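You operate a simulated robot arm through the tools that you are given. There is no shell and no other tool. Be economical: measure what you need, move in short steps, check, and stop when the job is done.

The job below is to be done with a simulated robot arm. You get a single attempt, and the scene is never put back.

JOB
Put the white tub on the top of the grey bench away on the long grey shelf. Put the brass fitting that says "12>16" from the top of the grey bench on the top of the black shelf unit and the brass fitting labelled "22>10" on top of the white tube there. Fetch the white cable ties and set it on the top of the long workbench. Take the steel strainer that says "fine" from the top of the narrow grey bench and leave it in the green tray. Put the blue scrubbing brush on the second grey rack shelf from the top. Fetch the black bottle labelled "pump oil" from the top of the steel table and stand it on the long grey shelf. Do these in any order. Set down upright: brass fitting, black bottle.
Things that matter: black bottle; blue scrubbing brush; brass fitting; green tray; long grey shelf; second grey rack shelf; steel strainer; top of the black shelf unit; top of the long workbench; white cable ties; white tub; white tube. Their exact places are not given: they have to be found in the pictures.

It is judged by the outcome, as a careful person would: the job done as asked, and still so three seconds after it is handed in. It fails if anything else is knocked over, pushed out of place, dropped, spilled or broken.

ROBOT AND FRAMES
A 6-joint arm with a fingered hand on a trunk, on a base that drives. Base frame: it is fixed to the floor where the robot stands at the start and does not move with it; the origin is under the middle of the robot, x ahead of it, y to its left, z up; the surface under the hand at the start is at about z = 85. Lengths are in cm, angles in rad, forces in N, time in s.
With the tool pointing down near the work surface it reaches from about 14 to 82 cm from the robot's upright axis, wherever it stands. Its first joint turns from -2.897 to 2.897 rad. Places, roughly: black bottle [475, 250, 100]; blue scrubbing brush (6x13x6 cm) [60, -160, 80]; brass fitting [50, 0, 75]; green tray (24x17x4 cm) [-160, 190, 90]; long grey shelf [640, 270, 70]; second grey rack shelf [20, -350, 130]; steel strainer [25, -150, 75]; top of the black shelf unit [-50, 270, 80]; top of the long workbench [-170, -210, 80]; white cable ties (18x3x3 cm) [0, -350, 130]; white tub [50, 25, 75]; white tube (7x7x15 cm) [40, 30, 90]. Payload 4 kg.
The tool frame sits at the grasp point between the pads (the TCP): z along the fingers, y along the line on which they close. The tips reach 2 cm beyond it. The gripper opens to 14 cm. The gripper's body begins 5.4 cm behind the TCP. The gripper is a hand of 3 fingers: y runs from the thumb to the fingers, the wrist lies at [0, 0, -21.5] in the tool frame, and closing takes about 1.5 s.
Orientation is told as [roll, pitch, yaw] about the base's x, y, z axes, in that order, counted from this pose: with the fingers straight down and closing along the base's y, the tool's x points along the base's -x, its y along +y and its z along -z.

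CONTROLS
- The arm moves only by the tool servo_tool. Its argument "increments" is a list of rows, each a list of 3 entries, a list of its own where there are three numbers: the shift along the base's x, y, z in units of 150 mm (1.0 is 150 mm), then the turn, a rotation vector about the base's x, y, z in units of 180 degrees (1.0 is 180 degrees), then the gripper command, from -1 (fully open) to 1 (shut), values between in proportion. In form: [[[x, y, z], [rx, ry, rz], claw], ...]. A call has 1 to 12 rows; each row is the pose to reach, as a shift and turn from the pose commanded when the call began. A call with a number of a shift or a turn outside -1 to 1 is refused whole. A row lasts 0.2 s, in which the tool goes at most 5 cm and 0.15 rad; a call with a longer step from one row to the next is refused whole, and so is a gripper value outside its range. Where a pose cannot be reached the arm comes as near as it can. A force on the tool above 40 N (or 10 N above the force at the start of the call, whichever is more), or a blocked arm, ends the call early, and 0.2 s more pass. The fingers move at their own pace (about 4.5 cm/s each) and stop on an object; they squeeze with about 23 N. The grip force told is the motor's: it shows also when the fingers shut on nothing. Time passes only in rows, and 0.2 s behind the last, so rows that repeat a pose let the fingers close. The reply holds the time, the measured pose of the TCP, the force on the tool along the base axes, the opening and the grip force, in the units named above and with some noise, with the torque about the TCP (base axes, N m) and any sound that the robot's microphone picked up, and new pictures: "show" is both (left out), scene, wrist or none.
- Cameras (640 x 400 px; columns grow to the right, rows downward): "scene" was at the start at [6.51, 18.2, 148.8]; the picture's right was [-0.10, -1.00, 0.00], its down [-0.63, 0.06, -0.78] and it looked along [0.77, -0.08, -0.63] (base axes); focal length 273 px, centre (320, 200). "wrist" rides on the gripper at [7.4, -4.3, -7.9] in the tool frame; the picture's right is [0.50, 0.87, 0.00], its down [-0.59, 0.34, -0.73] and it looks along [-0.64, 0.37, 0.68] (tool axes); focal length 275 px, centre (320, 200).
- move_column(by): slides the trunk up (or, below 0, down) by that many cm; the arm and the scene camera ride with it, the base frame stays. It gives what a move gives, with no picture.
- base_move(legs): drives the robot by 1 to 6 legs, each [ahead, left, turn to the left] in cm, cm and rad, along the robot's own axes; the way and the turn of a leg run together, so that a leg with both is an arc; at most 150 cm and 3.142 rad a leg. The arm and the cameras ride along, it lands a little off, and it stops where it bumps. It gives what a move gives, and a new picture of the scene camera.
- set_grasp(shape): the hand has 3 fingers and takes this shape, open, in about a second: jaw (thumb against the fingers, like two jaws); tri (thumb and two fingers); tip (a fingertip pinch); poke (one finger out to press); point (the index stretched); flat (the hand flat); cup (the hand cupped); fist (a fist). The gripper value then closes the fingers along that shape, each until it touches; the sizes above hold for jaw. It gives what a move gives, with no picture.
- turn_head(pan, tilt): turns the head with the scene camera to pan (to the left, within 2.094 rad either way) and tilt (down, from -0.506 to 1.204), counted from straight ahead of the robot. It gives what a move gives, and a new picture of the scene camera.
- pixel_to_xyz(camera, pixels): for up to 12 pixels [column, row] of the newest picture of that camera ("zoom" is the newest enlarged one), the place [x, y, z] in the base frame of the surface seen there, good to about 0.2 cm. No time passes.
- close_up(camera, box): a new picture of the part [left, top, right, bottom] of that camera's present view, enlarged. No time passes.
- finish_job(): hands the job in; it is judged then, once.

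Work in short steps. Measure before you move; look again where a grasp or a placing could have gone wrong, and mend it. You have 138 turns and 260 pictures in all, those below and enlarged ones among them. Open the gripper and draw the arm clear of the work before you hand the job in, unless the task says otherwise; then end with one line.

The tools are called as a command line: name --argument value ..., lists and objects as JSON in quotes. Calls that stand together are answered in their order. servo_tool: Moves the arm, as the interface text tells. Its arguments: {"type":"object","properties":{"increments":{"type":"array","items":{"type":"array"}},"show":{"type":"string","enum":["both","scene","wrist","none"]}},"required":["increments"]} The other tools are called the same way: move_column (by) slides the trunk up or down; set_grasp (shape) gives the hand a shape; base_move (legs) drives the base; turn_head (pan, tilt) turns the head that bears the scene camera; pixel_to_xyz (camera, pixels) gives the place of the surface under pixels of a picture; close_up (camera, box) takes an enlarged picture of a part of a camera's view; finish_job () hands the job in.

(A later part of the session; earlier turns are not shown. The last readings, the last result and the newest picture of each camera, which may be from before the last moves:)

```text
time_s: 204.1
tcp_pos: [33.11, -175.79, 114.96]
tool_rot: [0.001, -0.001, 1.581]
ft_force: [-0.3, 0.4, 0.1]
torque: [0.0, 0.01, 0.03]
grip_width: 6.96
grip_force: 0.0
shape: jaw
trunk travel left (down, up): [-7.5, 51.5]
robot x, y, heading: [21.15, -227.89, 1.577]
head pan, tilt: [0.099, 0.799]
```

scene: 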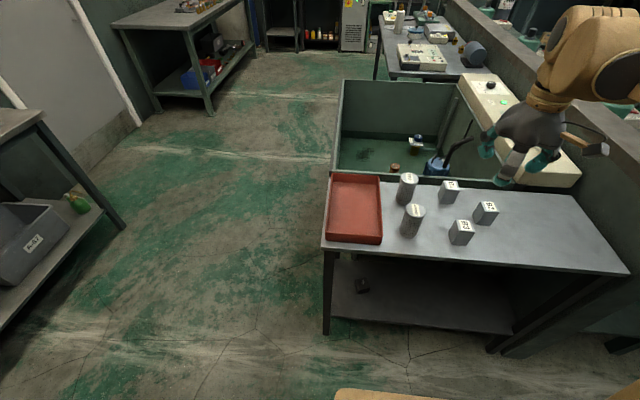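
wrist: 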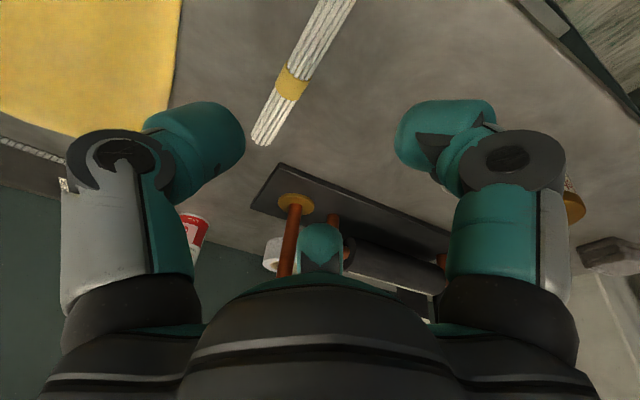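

Move over the FINE strainer (22.3,-152.7) and look from the wrist.

servo_tool --increments '[[[-0.15, 0.25, 0], [0, 0, 0], -0.35], [[-0.3, 0.5, 0], [0, 0, 0], -0.35], [[-0.5, 0.75, 0], [0, 0, 0], -0.35], [[-0.72, 1, 0], [0, 0, 0], -0.35]]' --show "none"

servo_tool --increments '[[[0, 0.25, 0], [0, 0, 0], -0.35], [[0, 0.54, -0.1], [0, 0, 0], -0.35], [[0, 0.54, -0.4], [0, 0, 0], -0.35], [[0, 0.54, -0.7], [0, 0, 0], -0.35], [[0, 0.54, -0.8], [0, 0, 0], -0.35], [[0, 0.54, -0.8], [0, 0, 0], -0.35]]'

```text
time_s: 205.1
tcp_pos: [22.34, -160.46, 114.99]
tool_rot: [0.001, 0.0, 1.579]
ft_force: [0.0, 1.1, 1.4]
torque: [-0.03, 0.0, 0.02]
grip_width: 9.39
grip_force: 0.0
shape: jaw
trunk travel left (down, up): [-7.5, 51.5]
robot x, y, heading: [21.02, -227.58, 1.57]
head pan, tilt: [0.099, 0.799]
```

```text
time_s: 206.5
tcp_pos: [22.18, -152.65, 103.12]
tool_rot: [-0.001, 0.0, 1.582]
ft_force: [-0.1, 0.2, 0.6]
torque: [0.0, 0.01, -0.03]
grip_width: 9.43
grip_force: 0.1
shape: jaw
trunk travel left (down, up): [-7.5, 51.5]
robot x, y, heading: [20.96, -227.62, 1.578]
head pan, tilt: [0.099, 0.799]
```

scene: 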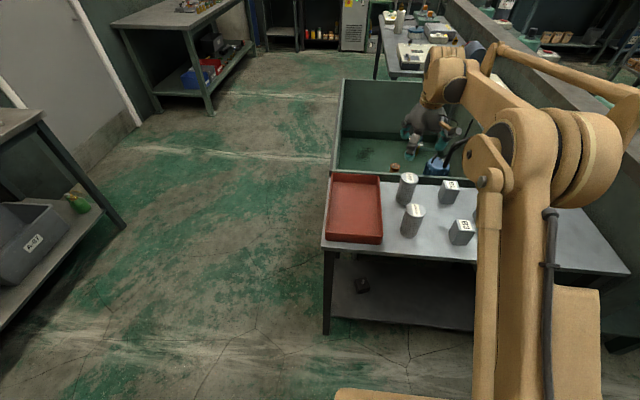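
wrist: 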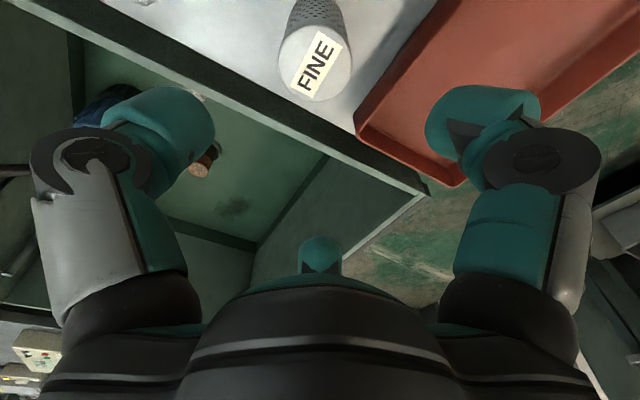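

Measure the strainer's top circle.

pixel_to_xyz --camera "wrist" --pixels '[[282, 60], [350, 60], [320, 96], [315, 28], [315, 62], [365, 135], [400, 60], [230, 90]]'

```text
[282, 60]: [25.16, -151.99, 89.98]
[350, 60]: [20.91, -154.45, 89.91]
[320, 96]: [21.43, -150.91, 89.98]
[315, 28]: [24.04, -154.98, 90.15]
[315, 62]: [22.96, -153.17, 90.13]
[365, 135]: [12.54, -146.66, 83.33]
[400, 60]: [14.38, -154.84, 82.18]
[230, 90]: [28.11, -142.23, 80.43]
```

Centre (22.9,-153.1). Align, descend to z≈86.6, close.

servo_tool --increments '[[[0.047, -0.03, 0], [0, 0, 0], -0.35], [[0.047, -0.03, -0.3], [0, 0, 0], -0.35], [[0.047, -0.03, -0.6], [0, 0, 0], -0.35], [[0.047, -0.03, -0.9], [0, 0, 0], -0.35], [[0.047, -0.03, -1], [0, 0, 0], -0.35], [[0.047, -0.03, -1], [0, 0, 0], -0.35]]' --show "wrist"

servo_tool --increments '[[[0, 0, -0.1], [0, 0, 0], -0.35], [[0, 0, -0.1], [0, 0, 0], 0.1], [[0, 0, -0.1], [0, 0, 0], 0.6], [[0, 0, -0.1], [0, 0, 0], 1], [[0, 0, -0.1], [0, 0, 0], 1], [[0, 0, -0.1], [0, 0, 0], 1], [[0, 0, -0.1], [0, 0, 0], 1]]' --show "wrist"

```text
time_s: 207.9
tcp_pos: [23.03, -152.84, 87.83]
tool_rot: [0.0, 0.0, 1.581]
ft_force: [-0.7, -0.1, 0.3]
torque: [0.01, -0.01, -0.01]
grip_width: 9.42
grip_force: 0.2
shape: jaw
trunk travel left (down, up): [-7.5, 51.5]
robot x, y, heading: [21.27, -227.39, 1.576]
head pan, tilt: [0.099, 0.799]
```

wrist: 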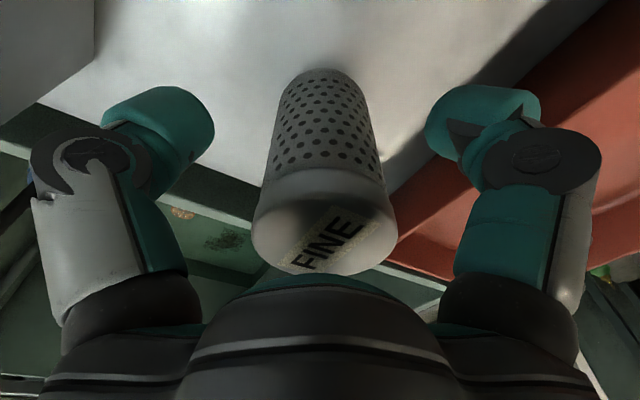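

```text
time_s: 209.5
tcp_pos: [23.05, -152.75, 86.54]
tool_rot: [0.002, -0.001, 1.582]
ft_force: [0.4, 0.1, 0.1]
torque: [0.01, 0.0, -0.02]
grip_width: 4.7
grip_force: 22.8
shape: jaw
trunk travel left (down, up): [-7.5, 51.5]
robot x, y, heading: [20.62, -227.48, 1.576]
head pan, tilt: [0.099, 0.799]
```

wrist: 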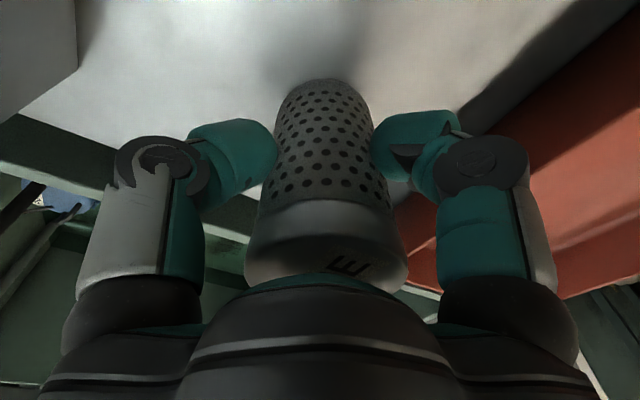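

Gripped. Lift, retract, then drive to the green tray bench.

servo_tool --increments '[[[0, 0, 0.3], [0, 0, 0], 1], [[0, 0, 0.6], [0, 0, 0], 1], [[0, 0, 0.9], [0, 0, 0], 1], [[0, 0, 1], [0, 0, 0], 1]]' --show "none"

servo_tool --increments '[[[0, -0.1, 0.3], [0, 0, 0], 1], [[0, -0.2, 0.6], [0, 0, 0], 1], [[0, -0.4, 0.85], [0, 0, 0], 1], [[0, -0.7, 0.95], [0, 0, 0], 1], [[0, -1, 1], [0, 0, 0], 1]]' --show "wrist"

servo_tool --increments '[[[-0.1, -0.25, 0], [0, 0, 0], 1], [[-0.2, -0.5, 0], [0, 0, 0], 1]]' --show "none"

base_move --legs '[[0, 90, 0], [150, 0, 0], [150, 0, 0], [115, 15, 0], [0, 0, 1.571]]'

turn_head --pan 0.0 --tilt 0.75

```text
time_s: 210.5
tcp_pos: [23.29, -153.08, 101.59]
tool_rot: [0.0, -0.001, 1.582]
ft_force: [-0.7, -0.2, -1.7]
torque: [0.01, -0.03, 0.02]
grip_width: 4.71
grip_force: 23.2
shape: jaw
trunk travel left (down, up): [-7.5, 51.5]
robot x, y, heading: [20.88, -227.56, 1.576]
head pan, tilt: [0.099, 0.799]
```

```text
time_s: 211.7
tcp_pos: [23.17, -168.43, 116.58]
tool_rot: [0.0, -0.001, 1.58]
ft_force: [-0.3, -0.4, -2.5]
torque: [-0.02, -0.05, 0.0]
grip_width: 4.71
grip_force: 23.0
shape: jaw
trunk travel left (down, up): [-7.5, 51.5]
robot x, y, heading: [20.92, -227.58, 1.582]
head pan, tilt: [0.099, 0.799]
```

wrist: 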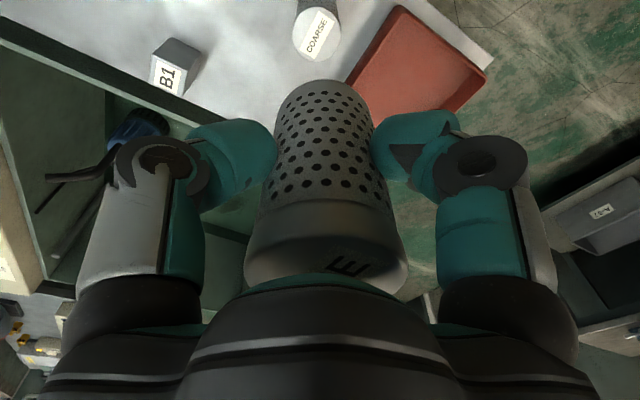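

```text
time_s: 212.3
tcp_pos: [19.99, -175.81, 116.62]
tool_rot: [-0.002, 0.001, 1.582]
ft_force: [0.5, 0.8, -1.7]
torque: [0.02, -0.03, 0.0]
grip_width: 4.7
grip_force: 23.0
shape: jaw
trunk travel left (down, up): [-7.5, 51.5]
robot x, y, heading: [20.78, -227.5, 1.578]
head pan, tilt: [0.099, 0.799]
```

```text
time_s: 240.3
tcp_pos: [-157.9, 174.48, 116.53]
tool_rot: [0.0, 0.0, -3.036]
ft_force: [-0.7, -0.1, -1.9]
torque: [0.03, -0.02, -0.02]
grip_width: 4.69
grip_force: 23.7
shape: jaw
trunk travel left (down, up): [-7.5, 51.5]
robot x, y, heading: [-106.87, 180.41, -3.037]
head pan, tilt: [0.099, 0.799]
```

scene: 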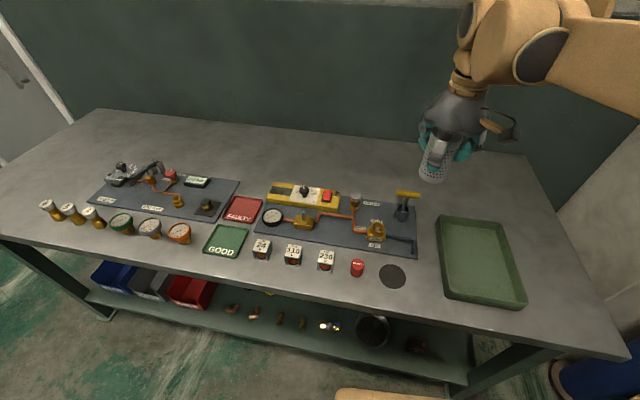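

```text
time_s: 241.0
tcp_pos: [-157.8, 174.53, 116.58]
tool_rot: [0.0, 0.001, -3.035]
ft_force: [-0.4, -0.2, -2.5]
torque: [-0.05, -0.01, 0.01]
grip_width: 4.67
grip_force: 22.9
shape: jaw
trunk travel left (down, up): [-7.5, 51.5]
robot x, y, heading: [-106.27, 180.68, -3.043]
head pan, tilt: [0.0, 0.75]
```

scene: 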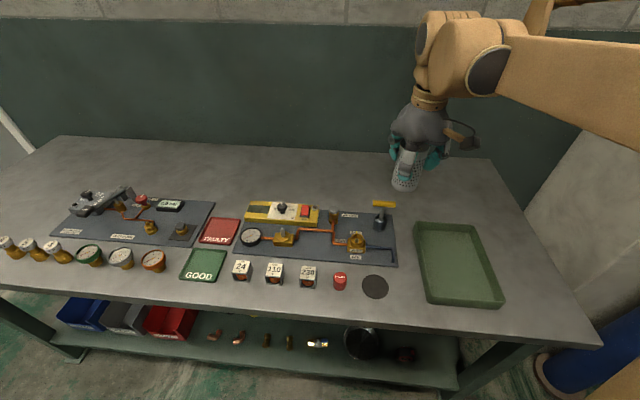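

Measure the green tray at (457,263) and the neighbours.

pixel_to_xyz --camera "scene" --pixels '[[457, 265], [425, 235], [475, 230], [440, 292], [495, 295], [450, 250], [375, 287], [380, 205], [382, 225]]'

```text
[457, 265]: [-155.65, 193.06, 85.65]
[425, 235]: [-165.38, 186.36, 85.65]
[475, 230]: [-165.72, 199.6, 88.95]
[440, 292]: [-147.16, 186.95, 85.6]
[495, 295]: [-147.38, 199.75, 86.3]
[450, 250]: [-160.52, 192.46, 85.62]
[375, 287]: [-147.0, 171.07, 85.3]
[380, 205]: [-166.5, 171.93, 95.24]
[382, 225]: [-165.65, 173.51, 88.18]
```

Tray floor z 85.65, centre (-156.5,193). Move above and lower: target TCP z≈92.2.

servo_tool --increments '[[[0.03, 0.3, 0], [0, 0, 0], 1], [[0.06, 0.6, 0], [0, 0, 0], 1], [[0.08, 0.9, 0], [0, 0, 0], 1], [[0.08, 1, -0.2], [0, 0, 0], 1]]' --show "none"

servo_tool --increments '[[[0, 0.23, -0.1], [0, 0, 0], 1], [[0, 0.23, -0.4], [0, 0, 0], 1], [[0, 0.23, -0.7], [0, 0, 0], 1], [[0, 0.23, -1], [0, 0, 0], 1], [[0, 0.23, -1], [0, 0, 0], 1]]'

```text
time_s: 242.0
tcp_pos: [-156.49, 189.44, 113.61]
tool_rot: [0.001, 0.001, -3.035]
ft_force: [-0.6, 0.4, -2.2]
torque: [0.03, -0.02, -0.01]
grip_width: 4.68
grip_force: 23.0
shape: jaw
trunk travel left (down, up): [-7.5, 51.5]
robot x, y, heading: [-105.9, 180.34, -3.039]
head pan, tilt: [0.0, 0.75]
```

```text
time_s: 243.2
tcp_pos: [-156.51, 192.91, 98.44]
tool_rot: [0.0, 0.0, -3.034]
ft_force: [0.1, -0.9, -2.1]
torque: [-0.03, -0.01, 0.0]
grip_width: 4.68
grip_force: 22.9
shape: jaw
trunk travel left (down, up): [-7.5, 51.5]
robot x, y, heading: [-106.19, 180.25, -3.037]
head pan, tilt: [0.0, 0.75]
```

scene: 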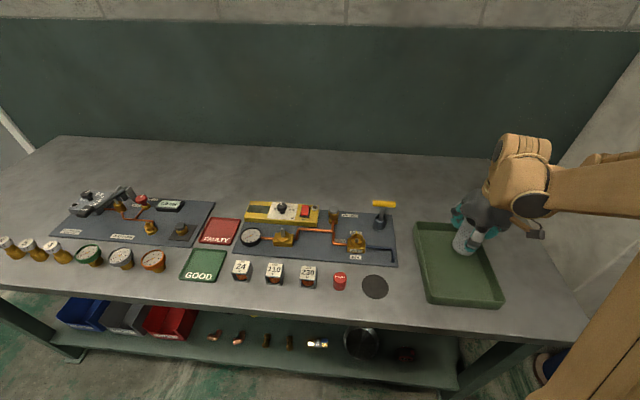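
wrist: 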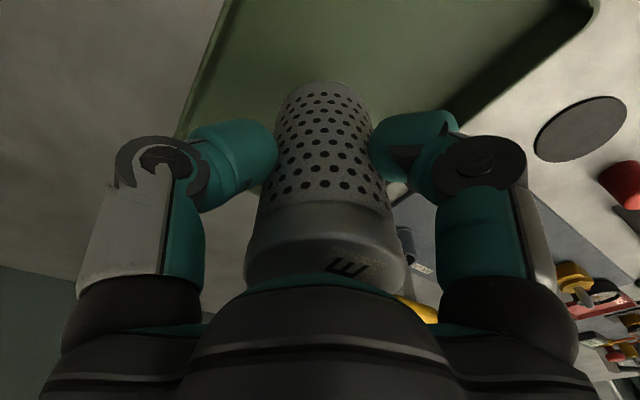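

servo_tool --increments '[[[0, 0, -0.2], [0, 0, 0], 1], [[0, 0, -0.37], [0, 0, 0], 1], [[0, 0, -0.4], [0, 0, 0], 1], [[0, 0, -0.408], [0, 0, 0], 1], [[0, 0, -0.414], [0, 0, 0], 1]]' --show "none"

servo_tool --increments '[[[0, 0, -0.007], [0, 0, 0], 1], [[0, 0, -0.012], [0, 0, 0], 1]]' --show "none"

```text
time_s: 244.4
tcp_pos: [-156.58, 193.08, 92.21]
tool_rot: [0.001, 0.001, -3.036]
ft_force: [0.6, -0.3, -1.8]
torque: [0.0, -0.01, -0.01]
grip_width: 4.67
grip_force: 23.7
shape: jaw
trunk travel left (down, up): [-7.5, 51.5]
robot x, y, heading: [-106.19, 180.2, -3.037]
head pan, tilt: [0.0, 0.75]
```

```text
time_s: 245.0
tcp_pos: [-156.55, 193.09, 92.18]
tool_rot: [0.0, -0.001, -3.033]
ft_force: [0.2, -0.1, -2.0]
torque: [0.0, 0.0, -0.05]
grip_width: 4.67
grip_force: 23.0
shape: jaw
trunk travel left (down, up): [-7.5, 51.5]
robot x, y, heading: [-105.83, 180.53, -3.046]
head pan, tilt: [0.0, 0.75]
```

Still hanging (-2 N); lower a little more.

servo_tool --increments '[[[0, 0, -0.007], [0, 0, 0], 1], [[0, 0, -0.013], [0, 0, 0], 1], [[0, 0, -0.018], [0, 0, 0], 1]]' --show "none"

```text
time_s: 245.8
tcp_pos: [-156.55, 192.91, 92.02]
tool_rot: [0.0, 0.0, -3.035]
ft_force: [-0.1, -0.5, 6.1]
torque: [0.05, 0.04, 0.04]
grip_width: 4.68
grip_force: 22.8
shape: jaw
trunk travel left (down, up): [-7.5, 51.5]
robot x, y, heading: [-105.92, 180.23, -3.041]
head pan, tilt: [0.0, 0.75]
```

Contact. Release and rise.

servo_tool --increments '[[[0, 0, 0.006], [0, 0, 0], 0.5], [[0, 0, 0.006], [0, 0, 0], 0.2], [[0, 0, 0.006], [0, 0, 0], -0.2], [[0, 0, 0.006], [0, 0, 0], -0.3], [[0, 0, 0.006], [0, 0, 0], -0.3], [[0, 0, 0.006], [0, 0, 0], -0.3], [[0, 0, 0.3], [0, 0, 0], -0.3], [[0, 0, 0.6], [0, 0, 0], -0.3], [[0, 0, 0.9], [0, 0, 0], -0.3], [[0, 0, 1], [0, 0, 0], -0.3]]' --show "wrist"

servo_tool --increments '[[[0.2, 0, 0.2], [0, 0, 0], -0.3], [[0.45, -0.1, 0.4], [0, 0, 0], -0.3], [[0.7, -0.2, 0.5], [0, 0, 0], -0.3], [[0.8, -0.3, 0.6], [0, 0, 0], -0.3]]' --show "scene"

```text
time_s: 248.0
tcp_pos: [-156.65, 192.99, 106.87]
tool_rot: [0.0, 0.0, -3.035]
ft_force: [-0.1, -0.3, -0.3]
torque: [0.02, 0.0, -0.02]
grip_width: 9.06
grip_force: 0.0
shape: jaw
trunk travel left (down, up): [-7.5, 51.5]
robot x, y, heading: [-105.97, 180.11, -3.042]
head pan, tilt: [0.0, 0.75]
```

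wrist: 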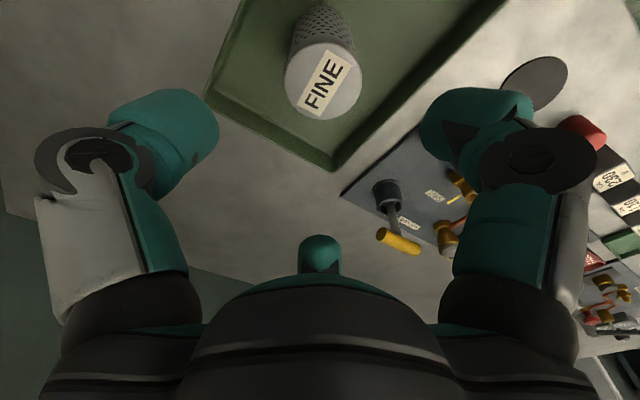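

```text
refused: row 2 steps farther than a row can; nothing moved
```

FINE strainer stands in the tray. Retract and drive back to the first bench for the white tub.

servo_tool --increments '[[[0.2, 0, 0.2], [0, 0, 0], -0.3], [[0.4, 0, 0.4], [0, 0, 0], -0.3], [[0.6, 0, 0.5], [0, 0, 0], -0.3], [[0.8, 0, 0.6], [0, 0, 0], -0.3]]' --show "none"

base_move --legs '[[-55, 0, 0], [0, 0, 1.5], [0, 0, 1.54], [0, -140, 0], [0, -42, 0]]'

turn_head --pan 0.2 --tilt 0.6

```text
time_s: 249.0
tcp_pos: [-144.41, 193.01, 115.87]
tool_rot: [-0.001, -0.003, -3.035]
ft_force: [-0.2, 0.7, 0.2]
torque: [-0.03, 0.0, 0.01]
grip_width: 9.05
grip_force: 0.1
shape: jaw
trunk travel left (down, up): [-7.5, 51.5]
robot x, y, heading: [-106.49, 180.08, -3.043]
head pan, tilt: [0.0, 0.75]
```

```text
time_s: 268.5
tcp_pos: [-12.68, -14.17, 115.81]
tool_rot: [0.0, -0.002, 0.001]
ft_force: [-0.2, -0.2, -0.1]
torque: [0.01, 0.02, -0.03]
grip_width: 9.05
grip_force: 0.1
shape: jaw
trunk travel left (down, up): [-7.5, 51.5]
robot x, y, heading: [-49.47, 2.37, -0.003]
head pan, tilt: [0.0, 0.75]
```

scene: 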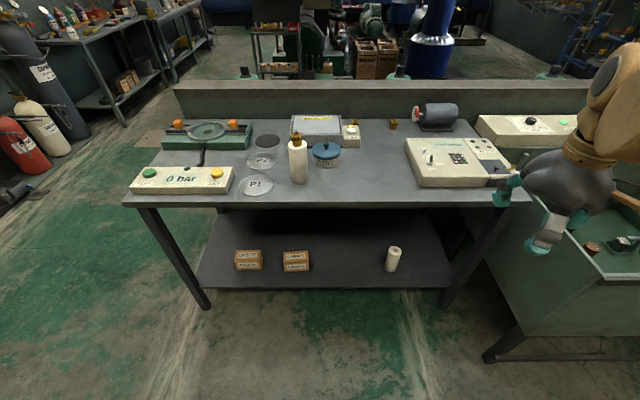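

```text
time_s: 269.2
tcp_pos: [-12.68, -14.11, 115.83]
tool_rot: [0.001, 0.001, 0.0]
ft_force: [0.6, -0.2, 0.2]
torque: [-0.01, -0.02, -0.03]
grip_width: 9.05
grip_force: 0.1
shape: jaw
trunk travel left (down, up): [-7.5, 51.5]
robot x, y, heading: [-49.52, 2.33, 0.0]
head pan, tilt: [0.201, 0.6]
```

scene: 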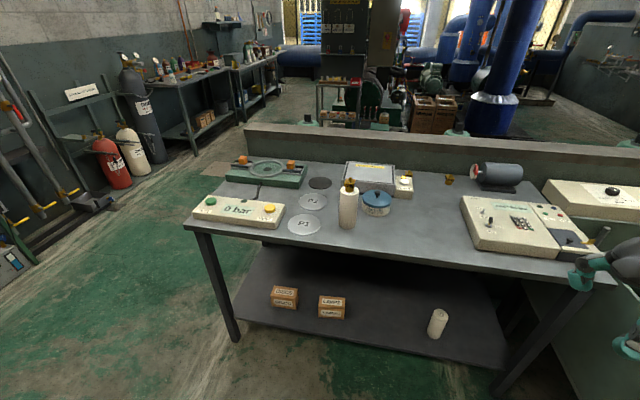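

Before grasping the tub, find out what the long grey shelf (640,270,70) looks like: enlarge the far left.

close_up --camera "scene" --box '[120, 0, 320, 150]'

pixel_to_xyz --camera "zoom" --pixels '[[250, 260], [300, 235], [380, 210], [450, 180], [490, 160], [300, 330], [430, 290], [480, 250], [320, 65], [360, 60], [410, 200], [460, 240]]'

```text
2.67 times, centred on (220, 75) of scene
```

zoom: 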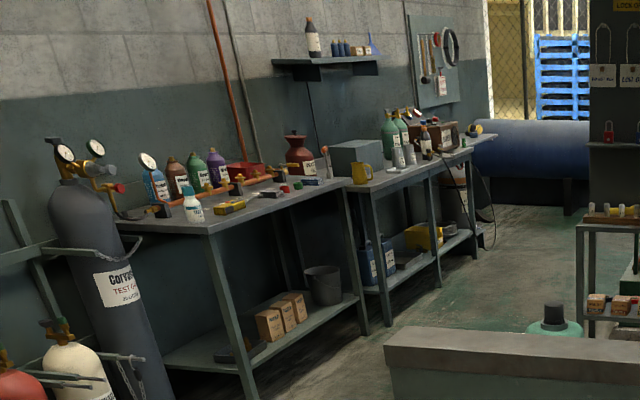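

```text
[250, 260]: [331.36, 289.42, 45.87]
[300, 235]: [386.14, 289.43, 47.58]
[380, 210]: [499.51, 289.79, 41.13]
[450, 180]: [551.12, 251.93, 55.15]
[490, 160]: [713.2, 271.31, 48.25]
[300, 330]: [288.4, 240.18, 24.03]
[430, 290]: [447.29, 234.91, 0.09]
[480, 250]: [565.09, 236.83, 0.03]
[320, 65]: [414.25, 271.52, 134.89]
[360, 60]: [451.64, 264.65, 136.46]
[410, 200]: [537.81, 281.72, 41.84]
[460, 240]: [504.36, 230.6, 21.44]
```

Unknown yet; I'll see it when closer. Now approach the bench for the tub: ahead 45, left 10, and inspect the tub's surroundings.

base_move --legs '[[45, 0, 0]]'

turn_head --pan 0.15 --tilt 0.85

close_up --camera "scene" --box '[200, 130, 440, 280]'

```text
time_s: 271.9
tcp_pos: [31.61, -15.07, 115.81]
tool_rot: [-0.001, 0.0, -0.014]
ft_force: [0.1, -0.1, -0.2]
torque: [0.0, -0.02, -0.01]
grip_width: 9.04
grip_force: 0.1
shape: jaw
trunk travel left (down, up): [-7.5, 51.5]
robot x, y, heading: [-5.06, 2.31, -0.016]
head pan, tilt: [0.201, 0.6]
```

scene: 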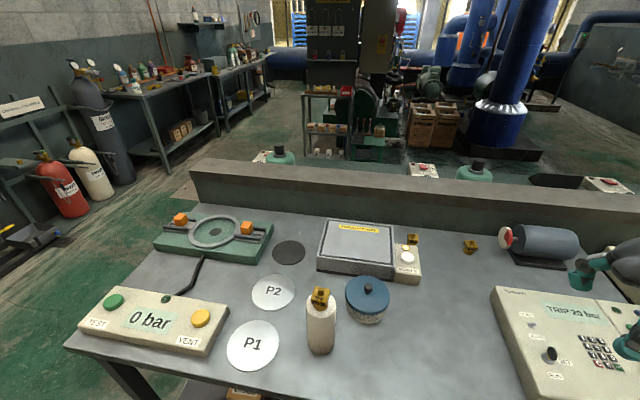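

```text
time_s: 272.7
tcp_pos: [31.6, -14.96, 115.85]
tool_rot: [0.0, 0.0, -0.015]
ft_force: [0.2, 0.0, 0.2]
torque: [-0.03, 0.02, 0.02]
grip_width: 9.07
grip_force: 0.1
shape: jaw
trunk travel left (down, up): [-7.5, 51.5]
robot x, y, heading: [-4.83, 2.05, -0.013]
head pan, tilt: [0.15, 0.85]
```

scene: 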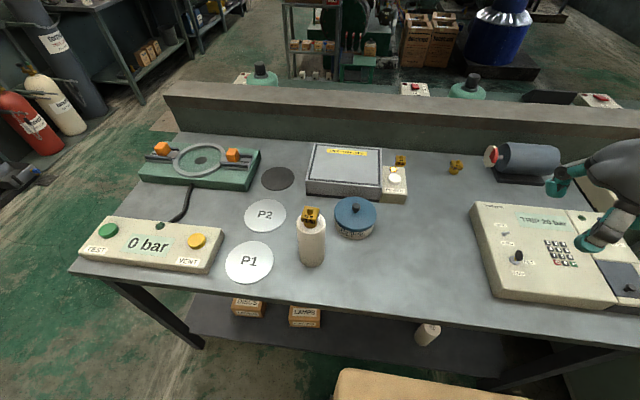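

```text
2.67 times, centred on (320, 205) of scene
```

zoom: 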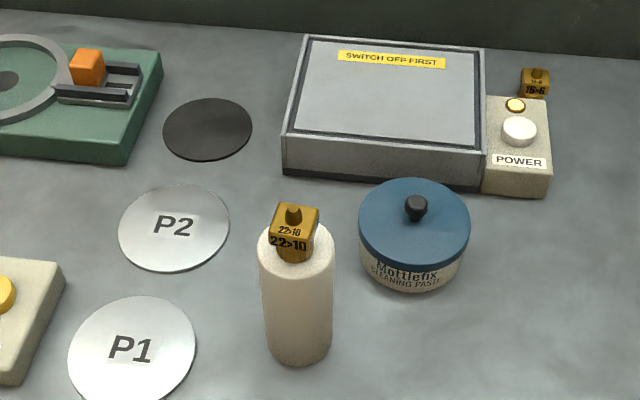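

pixel_to_xyz --camera "zoom" --pixels '[[416, 198], [364, 228], [466, 228], [414, 186], [414, 262], [414, 275], [412, 285], [295, 165], [480, 178], [480, 150], [500, 185], [297, 238]]'

```text
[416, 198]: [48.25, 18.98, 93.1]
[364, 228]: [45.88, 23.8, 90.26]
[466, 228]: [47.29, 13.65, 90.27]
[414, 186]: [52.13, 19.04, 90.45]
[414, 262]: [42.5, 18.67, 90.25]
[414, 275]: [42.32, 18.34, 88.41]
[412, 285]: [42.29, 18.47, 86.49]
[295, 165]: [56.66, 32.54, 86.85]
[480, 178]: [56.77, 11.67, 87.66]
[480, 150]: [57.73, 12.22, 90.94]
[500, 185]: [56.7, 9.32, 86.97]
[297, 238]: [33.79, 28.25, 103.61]
```

Tub: centre (47.3,18.7), radius ≈5.1, lid plate z 90.4, knob top ≈93.3; box front at x=56.7, tube at azimuth 138°. I use yaw 0.4 (fingers clear of tube) and 0.2 rad forward tilt. Move over it.

servo_tool --increments '[[[0.2, 0.25, 0], [0, 0, 0.045], -0.7], [[0.4, 0.5, 0], [0, 0, 0.09], -0.7], [[0.6, 0.75, 0], [0, 0, 0.132], -0.7], [[0.8, 0.95, 0], [0, 0, 0.132], -0.7], [[1, 1, 0], [0, 0, 0.132], -0.7]]' --show "none"

servo_tool --increments '[[[0.02, 0.3, 0], [0, -0.03, 0], -0.7], [[0.04, 0.6, 0], [0, -0.0637, 0], -0.7], [[0.04, 0.9, 0], [0, -0.0637, 0], -0.7], [[0.04, 1, 0], [0, -0.0637, 0], -0.7]]' --show "none"

servo_tool --increments '[[[0, 0.24, -0.1], [0, 0, 0], -0.7], [[0, 0.24, -0.4], [0, 0, 0], -0.7], [[0, 0.24, -0.7], [0, 0, 0], -0.7], [[0, 0.24, -0.95], [0, 0, 0], -0.7], [[0, 0.24, -0.95], [0, 0, 0], -0.7]]'

```text
time_s: 273.9
tcp_pos: [46.45, -0.06, 116.01]
tool_rot: [0.0, 0.001, 0.401]
ft_force: [0.4, -1.4, 0.5]
torque: [0.0, 0.0, 0.01]
grip_width: 11.87
grip_force: 0.1
shape: jaw
trunk travel left (down, up): [-7.5, 51.5]
robot x, y, heading: [-5.19, 1.98, -0.021]
head pan, tilt: [0.15, 0.85]
```

```text
time_s: 274.9
tcp_pos: [47.02, 14.93, 115.75]
tool_rot: [-0.08, -0.185, 0.409]
ft_force: [0.3, 0.5, 0.4]
torque: [0.04, 0.0, 0.01]
grip_width: 11.9
grip_force: 0.1
shape: jaw
trunk travel left (down, up): [-7.5, 51.5]
robot x, y, heading: [-4.98, 1.83, -0.012]
head pan, tilt: [0.15, 0.85]
```

```text
time_s: 276.1
tcp_pos: [47.18, 18.6, 101.72]
tool_rot: [-0.077, -0.186, 0.408]
ft_force: [0.1, 0.3, 0.7]
torque: [0.0, 0.01, 0.0]
grip_width: 11.89
grip_force: 0.1
shape: jaw
trunk travel left (down, up): [-7.5, 51.5]
robot x, y, heading: [-4.68, 2.33, -0.017]
head pan, tilt: [0.15, 0.85]
```

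scene: 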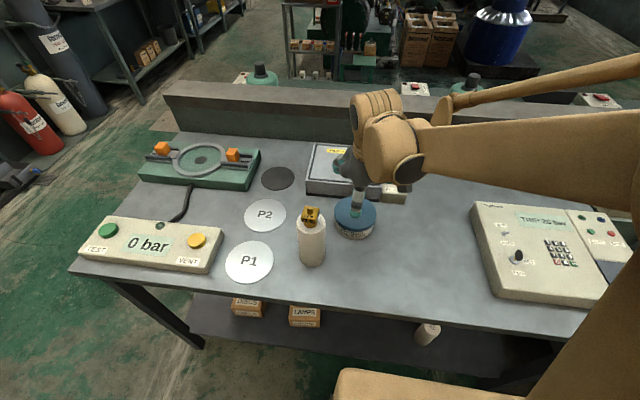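
wrist: 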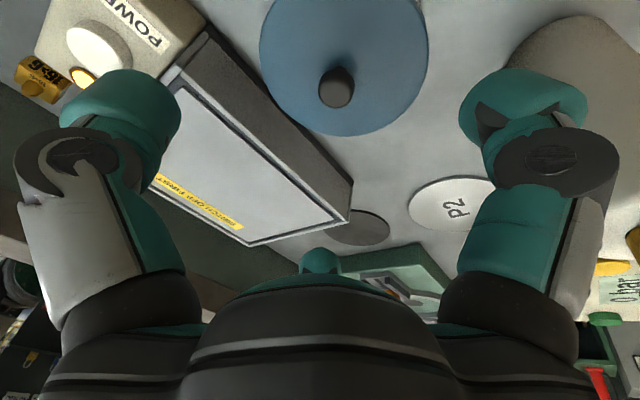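

Verify the tub's lid circle from the wrist view.

pixel_to_xyz --camera "wrist" --pixels '[[265, 50], [424, 60], [350, 132], [337, 80], [300, 112], [395, 115], [240, 100], [349, 190], [310, 195]]'

```text
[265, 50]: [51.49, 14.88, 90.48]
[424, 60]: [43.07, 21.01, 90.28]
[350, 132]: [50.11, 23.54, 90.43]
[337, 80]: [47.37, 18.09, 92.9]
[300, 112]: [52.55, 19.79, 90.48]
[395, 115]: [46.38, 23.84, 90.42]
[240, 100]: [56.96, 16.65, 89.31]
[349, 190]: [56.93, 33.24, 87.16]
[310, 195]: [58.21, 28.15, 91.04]
```

Centre ≈(47.4,18.5). Open to 13 cm, descend to z≈88.9.

servo_tool --increments '[[[0.01, -0.005, 0], [0, 0, 0], -0.9], [[0.01, -0.005, -0.2], [0, 0, 0], -0.9], [[0.01, -0.005, -0.45], [0, 0, 0], -0.9], [[0.01, -0.005, -0.65], [0, 0, 0], -0.9], [[0.01, -0.005, -0.8], [0, 0, 0], -0.9], [[0.01, -0.005, -0.855], [0, 0, 0], -0.9], [[0.01, -0.005, -0.855], [0, 0, 0], -0.9]]'

```text
time_s: 277.7
tcp_pos: [47.32, 18.5, 88.91]
tool_rot: [-0.079, -0.185, 0.408]
ft_force: [-0.4, 0.3, 1.4]
torque: [0.05, -0.07, 0.01]
grip_width: 13.28
grip_force: 0.0
shape: jaw
trunk travel left (down, up): [-7.5, 51.5]
robot x, y, heading: [-5.08, 2.07, -0.02]
head pan, tilt: [0.15, 0.85]
```

scene: 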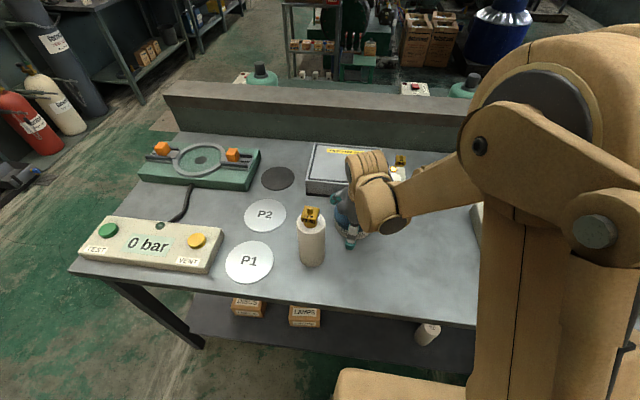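
wrist: 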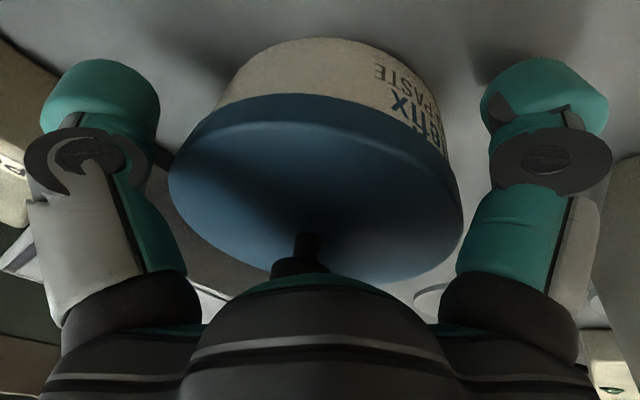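

Well centred. Close.

servo_tool --increments '[[[0, 0, 0], [0, 0, 0], -0.5], [[0, 0, 0], [0, 0, 0], 0], [[0, 0, 0], [0, 0, 0], 0.5], [[0, 0, 0], [0, 0, 0], 1], [[0, 0, 0], [0, 0, 0], 1], [[0, 0, 0], [0, 0, 0], 1]]' --show "wrist"

servo_tool --increments '[[[0, 0, 0.1], [0, 0, 0], 1], [[0, 0, 0.3], [0, 0, 0], 1], [[0, 0, 0.5], [0, 0, 0], 1], [[0, 0, 0.75], [0, 0, 0], 1], [[0, 0, 1], [0, 0, 0], 1]]'

```text
time_s: 279.1
tcp_pos: [47.34, 18.34, 88.93]
tool_rot: [-0.079, -0.183, 0.409]
ft_force: [-0.4, 0.2, -3.9]
torque: [-0.09, 0.13, 0.01]
grip_width: 10.18
grip_force: 23.2
shape: jaw
trunk travel left (down, up): [-7.5, 51.5]
robot x, y, heading: [-4.74, 2.44, -0.014]
head pan, tilt: [0.15, 0.85]
heard: snap
```

wrist: 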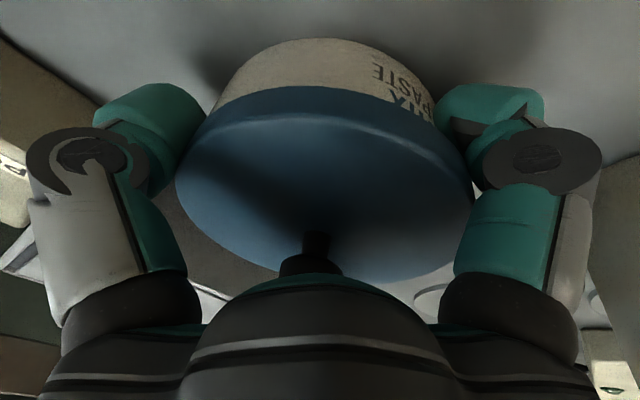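

```text
time_s: 280.3
tcp_pos: [47.3, 18.31, 103.76]
tool_rot: [-0.078, -0.186, 0.409]
ft_force: [-0.2, 0.1, -6.5]
torque: [-0.04, 0.04, -0.02]
grip_width: 10.17
grip_force: 23.2
shape: jaw
trunk travel left (down, up): [-7.5, 51.5]
robot x, y, heading: [-5.27, 2.34, -0.016]
head pan, tilt: [0.15, 0.85]
```

scene: 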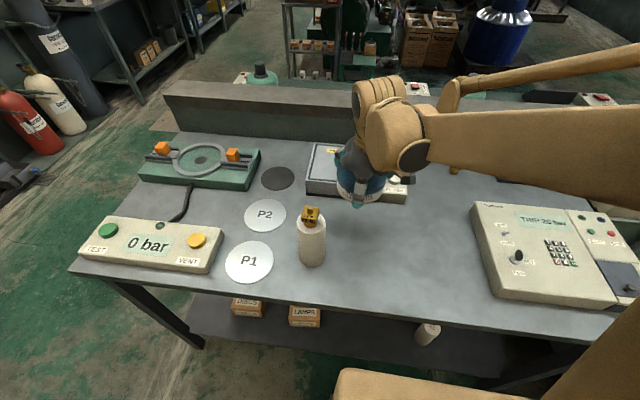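
wrist: 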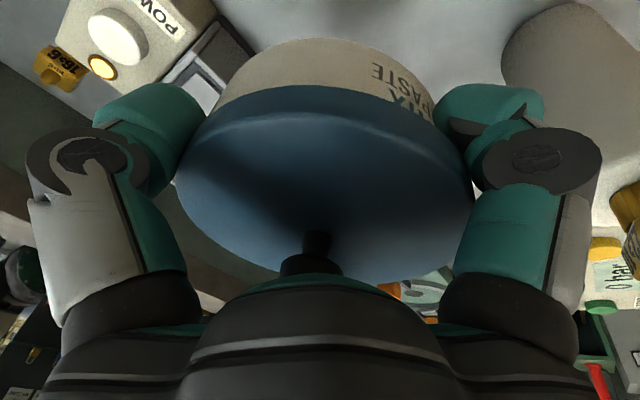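

A "snap" was heard; inspect the tub closely.

close_up --camera "scene" --box '[310, 130, 420, 230]'

close_up --camera "wrist" --box '[150, 20, 500, 290]'

```text
4.00 times, centred on (365, 180) of scene
```

zoom: 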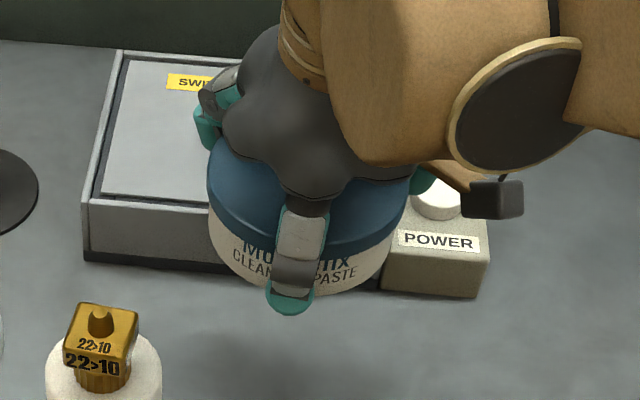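

```text
1.48 times, centred on (325, 155) of wrist
```

zoom: 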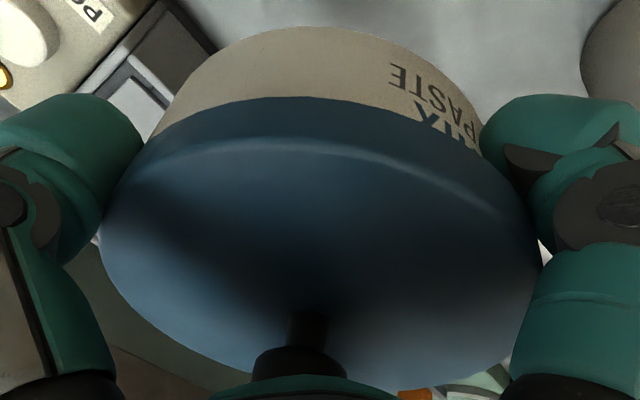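

Tub looks intact, lid firmly on. Retract and drive to the left aisle then ahead.

servo_tool --increments '[[[-0.15, 0, 0.2], [0, 0, 0], 1], [[-0.35, -0.1, 0.4], [0, 0, 0], 1], [[-0.6, -0.2, 0.55], [0, 0, 0], 1], [[-0.8, -0.35, 0.7], [0, 0, 0], 1], [[-1, -0.5, 0.8], [0, 0, 0], 1]]' --show "none"

base_move --legs '[[-50, 0, 0.016], [0, 145, 0], [120, 0, 0], [120, 0, 0]]'

turn_head --pan 0.15 --tilt 0.35

```text
time_s: 281.5
tcp_pos: [32.27, 10.76, 115.79]
tool_rot: [-0.079, -0.185, 0.409]
ft_force: [0.2, 0.5, -6.8]
torque: [-0.03, 0.04, 0.0]
grip_width: 10.15
grip_force: 23.5
shape: jaw
trunk travel left (down, up): [-7.5, 51.5]
robot x, y, heading: [-5.16, 1.84, -0.017]
head pan, tilt: [0.15, 0.85]
```

```text
time_s: 302.5
tcp_pos: [222.18, 152.42, 115.73]
tool_rot: [-0.078, -0.184, 0.416]
ft_force: [-0.2, 0.4, -7.4]
torque: [-0.04, 0.02, -0.01]
grip_width: 10.13
grip_force: 23.0
shape: jaw
trunk travel left (down, up): [-7.5, 51.5]
robot x, y, heading: [184.94, 143.64, -0.016]
head pan, tilt: [0.15, 0.85]
```

scene: 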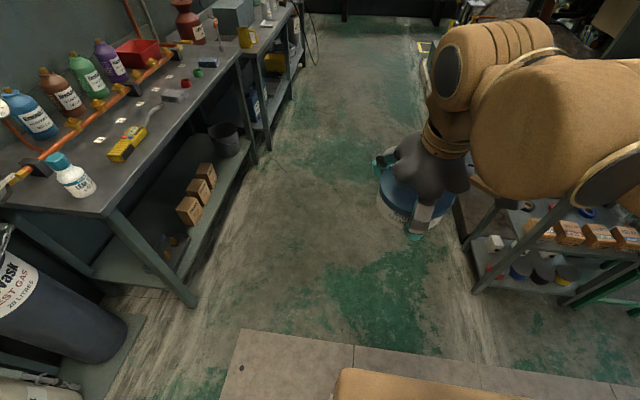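

```text
time_s: 303.4
tcp_pos: [222.2, 152.45, 115.67]
tool_rot: [-0.077, -0.186, 0.413]
ft_force: [-0.3, -1.0, -6.9]
torque: [-0.02, 0.02, -0.01]
grip_width: 10.11
grip_force: 23.3
shape: jaw
trunk travel left (down, up): [-7.5, 51.5]
robot x, y, heading: [184.74, 143.61, -0.013]
head pan, tilt: [0.15, 0.351]
```

scene: 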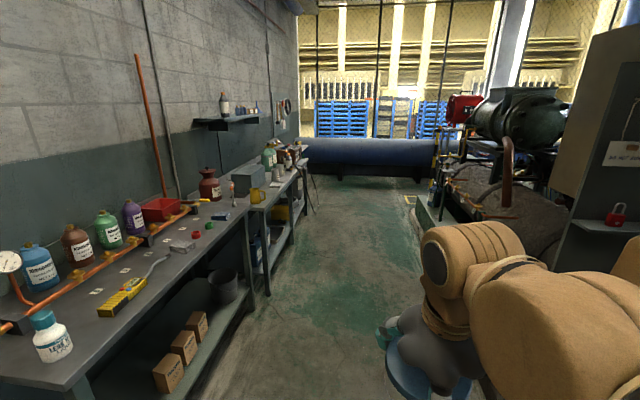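

Check clearances of the aisle: table front edge, the cart and machine on the right, and the far end.

pixel_to_xyz --camera "scene" --pixels '[[150, 335], [250, 205], [270, 290], [298, 220], [310, 200], [340, 185], [415, 220], [400, 205], [360, 150], [300, 160], [380, 250], [430, 190]]'

close_up --camera "scene" --box '[210, 80, 450, 230]'

```text
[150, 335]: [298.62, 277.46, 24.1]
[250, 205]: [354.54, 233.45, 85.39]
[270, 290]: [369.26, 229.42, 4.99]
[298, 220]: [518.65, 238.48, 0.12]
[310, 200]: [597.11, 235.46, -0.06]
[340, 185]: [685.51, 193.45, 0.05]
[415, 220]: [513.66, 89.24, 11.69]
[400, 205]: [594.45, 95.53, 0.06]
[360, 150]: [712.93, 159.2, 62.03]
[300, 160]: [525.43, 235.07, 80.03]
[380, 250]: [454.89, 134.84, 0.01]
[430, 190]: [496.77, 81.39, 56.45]
```

```text
2.67 times, centred on (330, 155) of scene
```

zoom: 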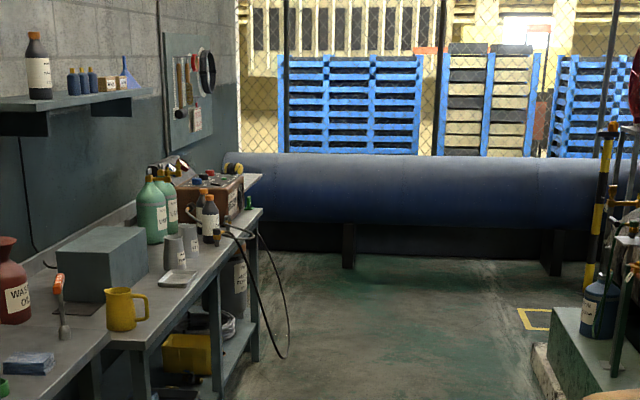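

Aisle is clear between y 95 and 230. Drive ahead to x≈560 and look to the left.

base_move --legs '[[150, 10, 0.013], [150, 0, 0], [80, 0, 0]]'

turn_head --pan 0.9 --tilt 0.5

turn_head --pan 1.9 --tilt 0.5

```text
refused: leg 1 is longer than a leg can be; nothing moved
```

```text
time_s: 304.6
tcp_pos: [222.27, 152.37, 115.68]
tool_rot: [-0.079, -0.183, 0.414]
ft_force: [-0.3, 0.3, -6.6]
torque: [-0.04, 0.04, 0.01]
grip_width: 10.15
grip_force: 23.0
shape: jaw
trunk travel left (down, up): [-7.5, 51.5]
robot x, y, heading: [185.03, 143.42, -0.012]
head pan, tilt: [0.901, 0.499]
```

scene: 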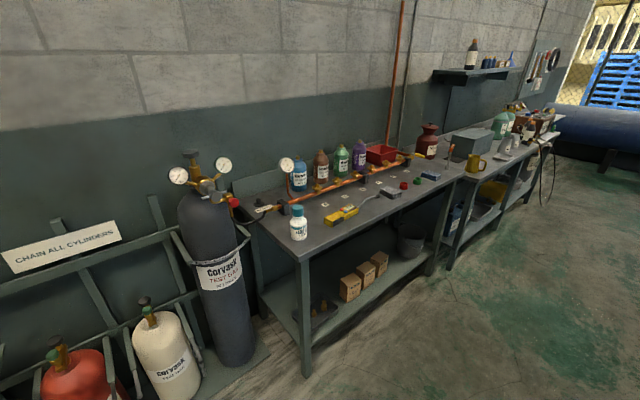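

```text
time_s: 305.8
tcp_pos: [222.25, 152.46, 115.71]
tool_rot: [-0.078, -0.184, 0.415]
ft_force: [0.9, -0.2, -6.5]
torque: [-0.02, 0.04, 0.0]
grip_width: 10.13
grip_force: 23.2
shape: jaw
trunk travel left (down, up): [-7.5, 51.5]
robot x, y, heading: [185.43, 143.9, -0.015]
head pan, tilt: [1.901, 0.499]
```

scene: 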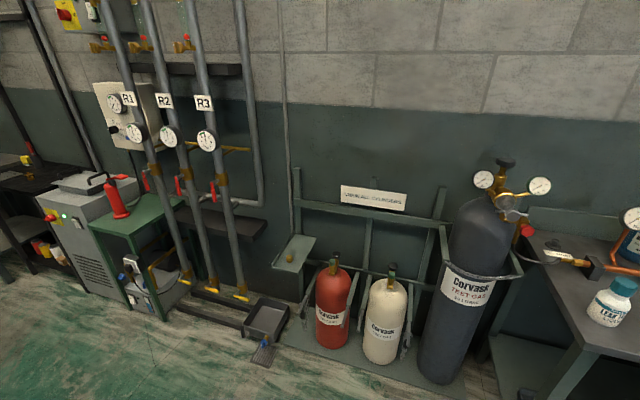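

Leg was too long; drive with shorter legs.

base_move --legs '[[140, 10, 0.013], [140, 0, 0], [90, 0, 0]]'

turn_head --pan 0.9 --tilt 0.5

turn_head --pan 2.0 --tilt 0.5

```text
time_s: 323.9
tcp_pos: [596.64, 161.06, 115.78]
tool_rot: [-0.079, -0.184, 0.406]
ft_force: [-0.4, 0.4, -6.7]
torque: [-0.03, 0.05, 0.01]
grip_width: 10.14
grip_force: 22.9
shape: jaw
trunk travel left (down, up): [-7.5, 51.5]
robot x, y, heading: [558.97, 152.62, -0.014]
head pan, tilt: [1.901, 0.499]
```

scene: 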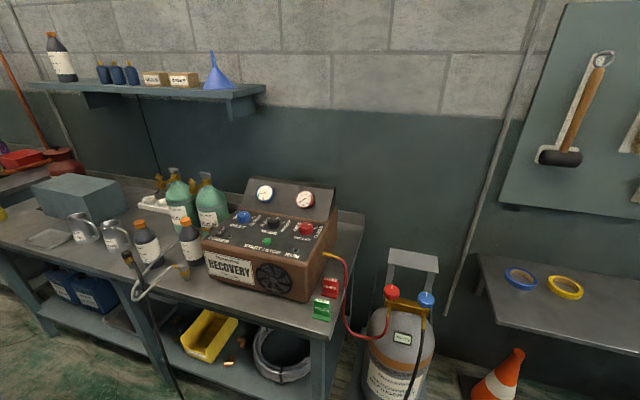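

```text
time_s: 325.2
tcp_pos: [596.62, 161.15, 115.78]
tool_rot: [-0.079, -0.185, 0.406]
ft_force: [-0.1, 0.5, -5.7]
torque: [-0.05, 0.03, 0.01]
grip_width: 10.14
grip_force: 22.8
shape: jaw
trunk travel left (down, up): [-7.5, 51.5]
robot x, y, heading: [559.55, 152.38, -0.015]
head pan, tilt: [0.901, 0.499]
```

scene: 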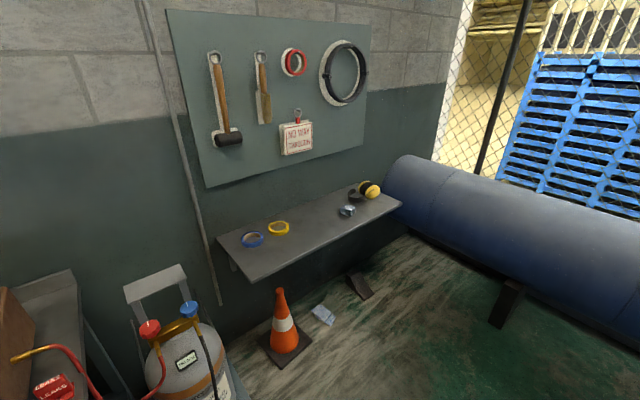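

```text
time_s: 326.5
tcp_pos: [596.55, 160.99, 115.77]
tool_rot: [-0.079, -0.185, 0.407]
ft_force: [-0.9, -0.3, -6.0]
torque: [0.02, 0.07, -0.01]
grip_width: 10.14
grip_force: 22.9
shape: jaw
trunk travel left (down, up): [-7.5, 51.5]
robot x, y, heading: [559.43, 152.67, -0.024]
head pan, tilt: [2.0, 0.499]
```

scene: 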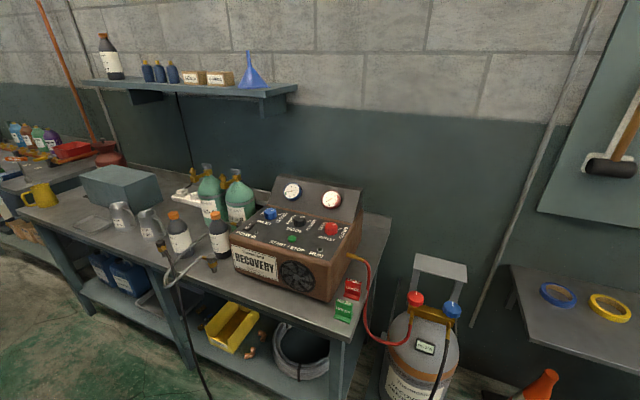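

The long grey shelf is an open wall shelf. Drive to x≈640, turn left to face it and view.

base_move --legs '[[78, 0, 0], [0, 0, 1.59], [15, 0, 0]]'

turn_head --pan 0.15 --tilt 0.75

```text
time_s: 335.6
tcp_pos: [629.66, 202.94, 115.61]
tool_rot: [-0.08, -0.183, 1.975]
ft_force: [0.7, 0.3, -7.1]
torque: [-0.01, -0.05, 0.03]
grip_width: 10.12
grip_force: 23.2
shape: jaw
trunk travel left (down, up): [-7.5, 51.5]
robot x, y, heading: [638.16, 165.22, 1.549]
head pan, tilt: [2.0, 0.499]
```

scene: 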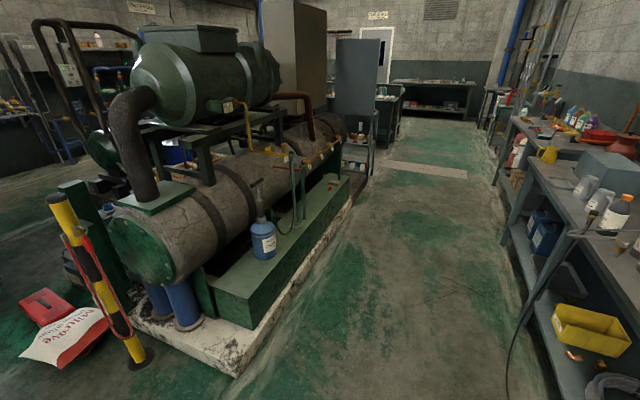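

```text
time_s: 337.4
tcp_pos: [629.81, 202.7, 115.86]
tool_rot: [-0.079, -0.184, 1.972]
ft_force: [-1.1, 0.1, -6.9]
torque: [-0.04, -0.01, 0.0]
grip_width: 10.13
grip_force: 23.0
shape: jaw
trunk travel left (down, up): [-7.5, 51.5]
robot x, y, heading: [638.55, 165.61, 1.547]
head pan, tilt: [0.15, 0.75]
```

scene: 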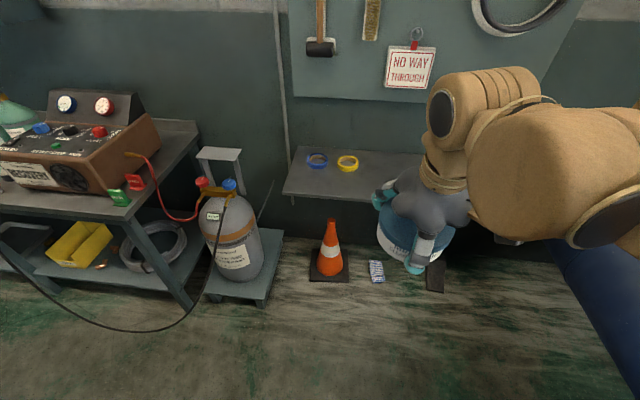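

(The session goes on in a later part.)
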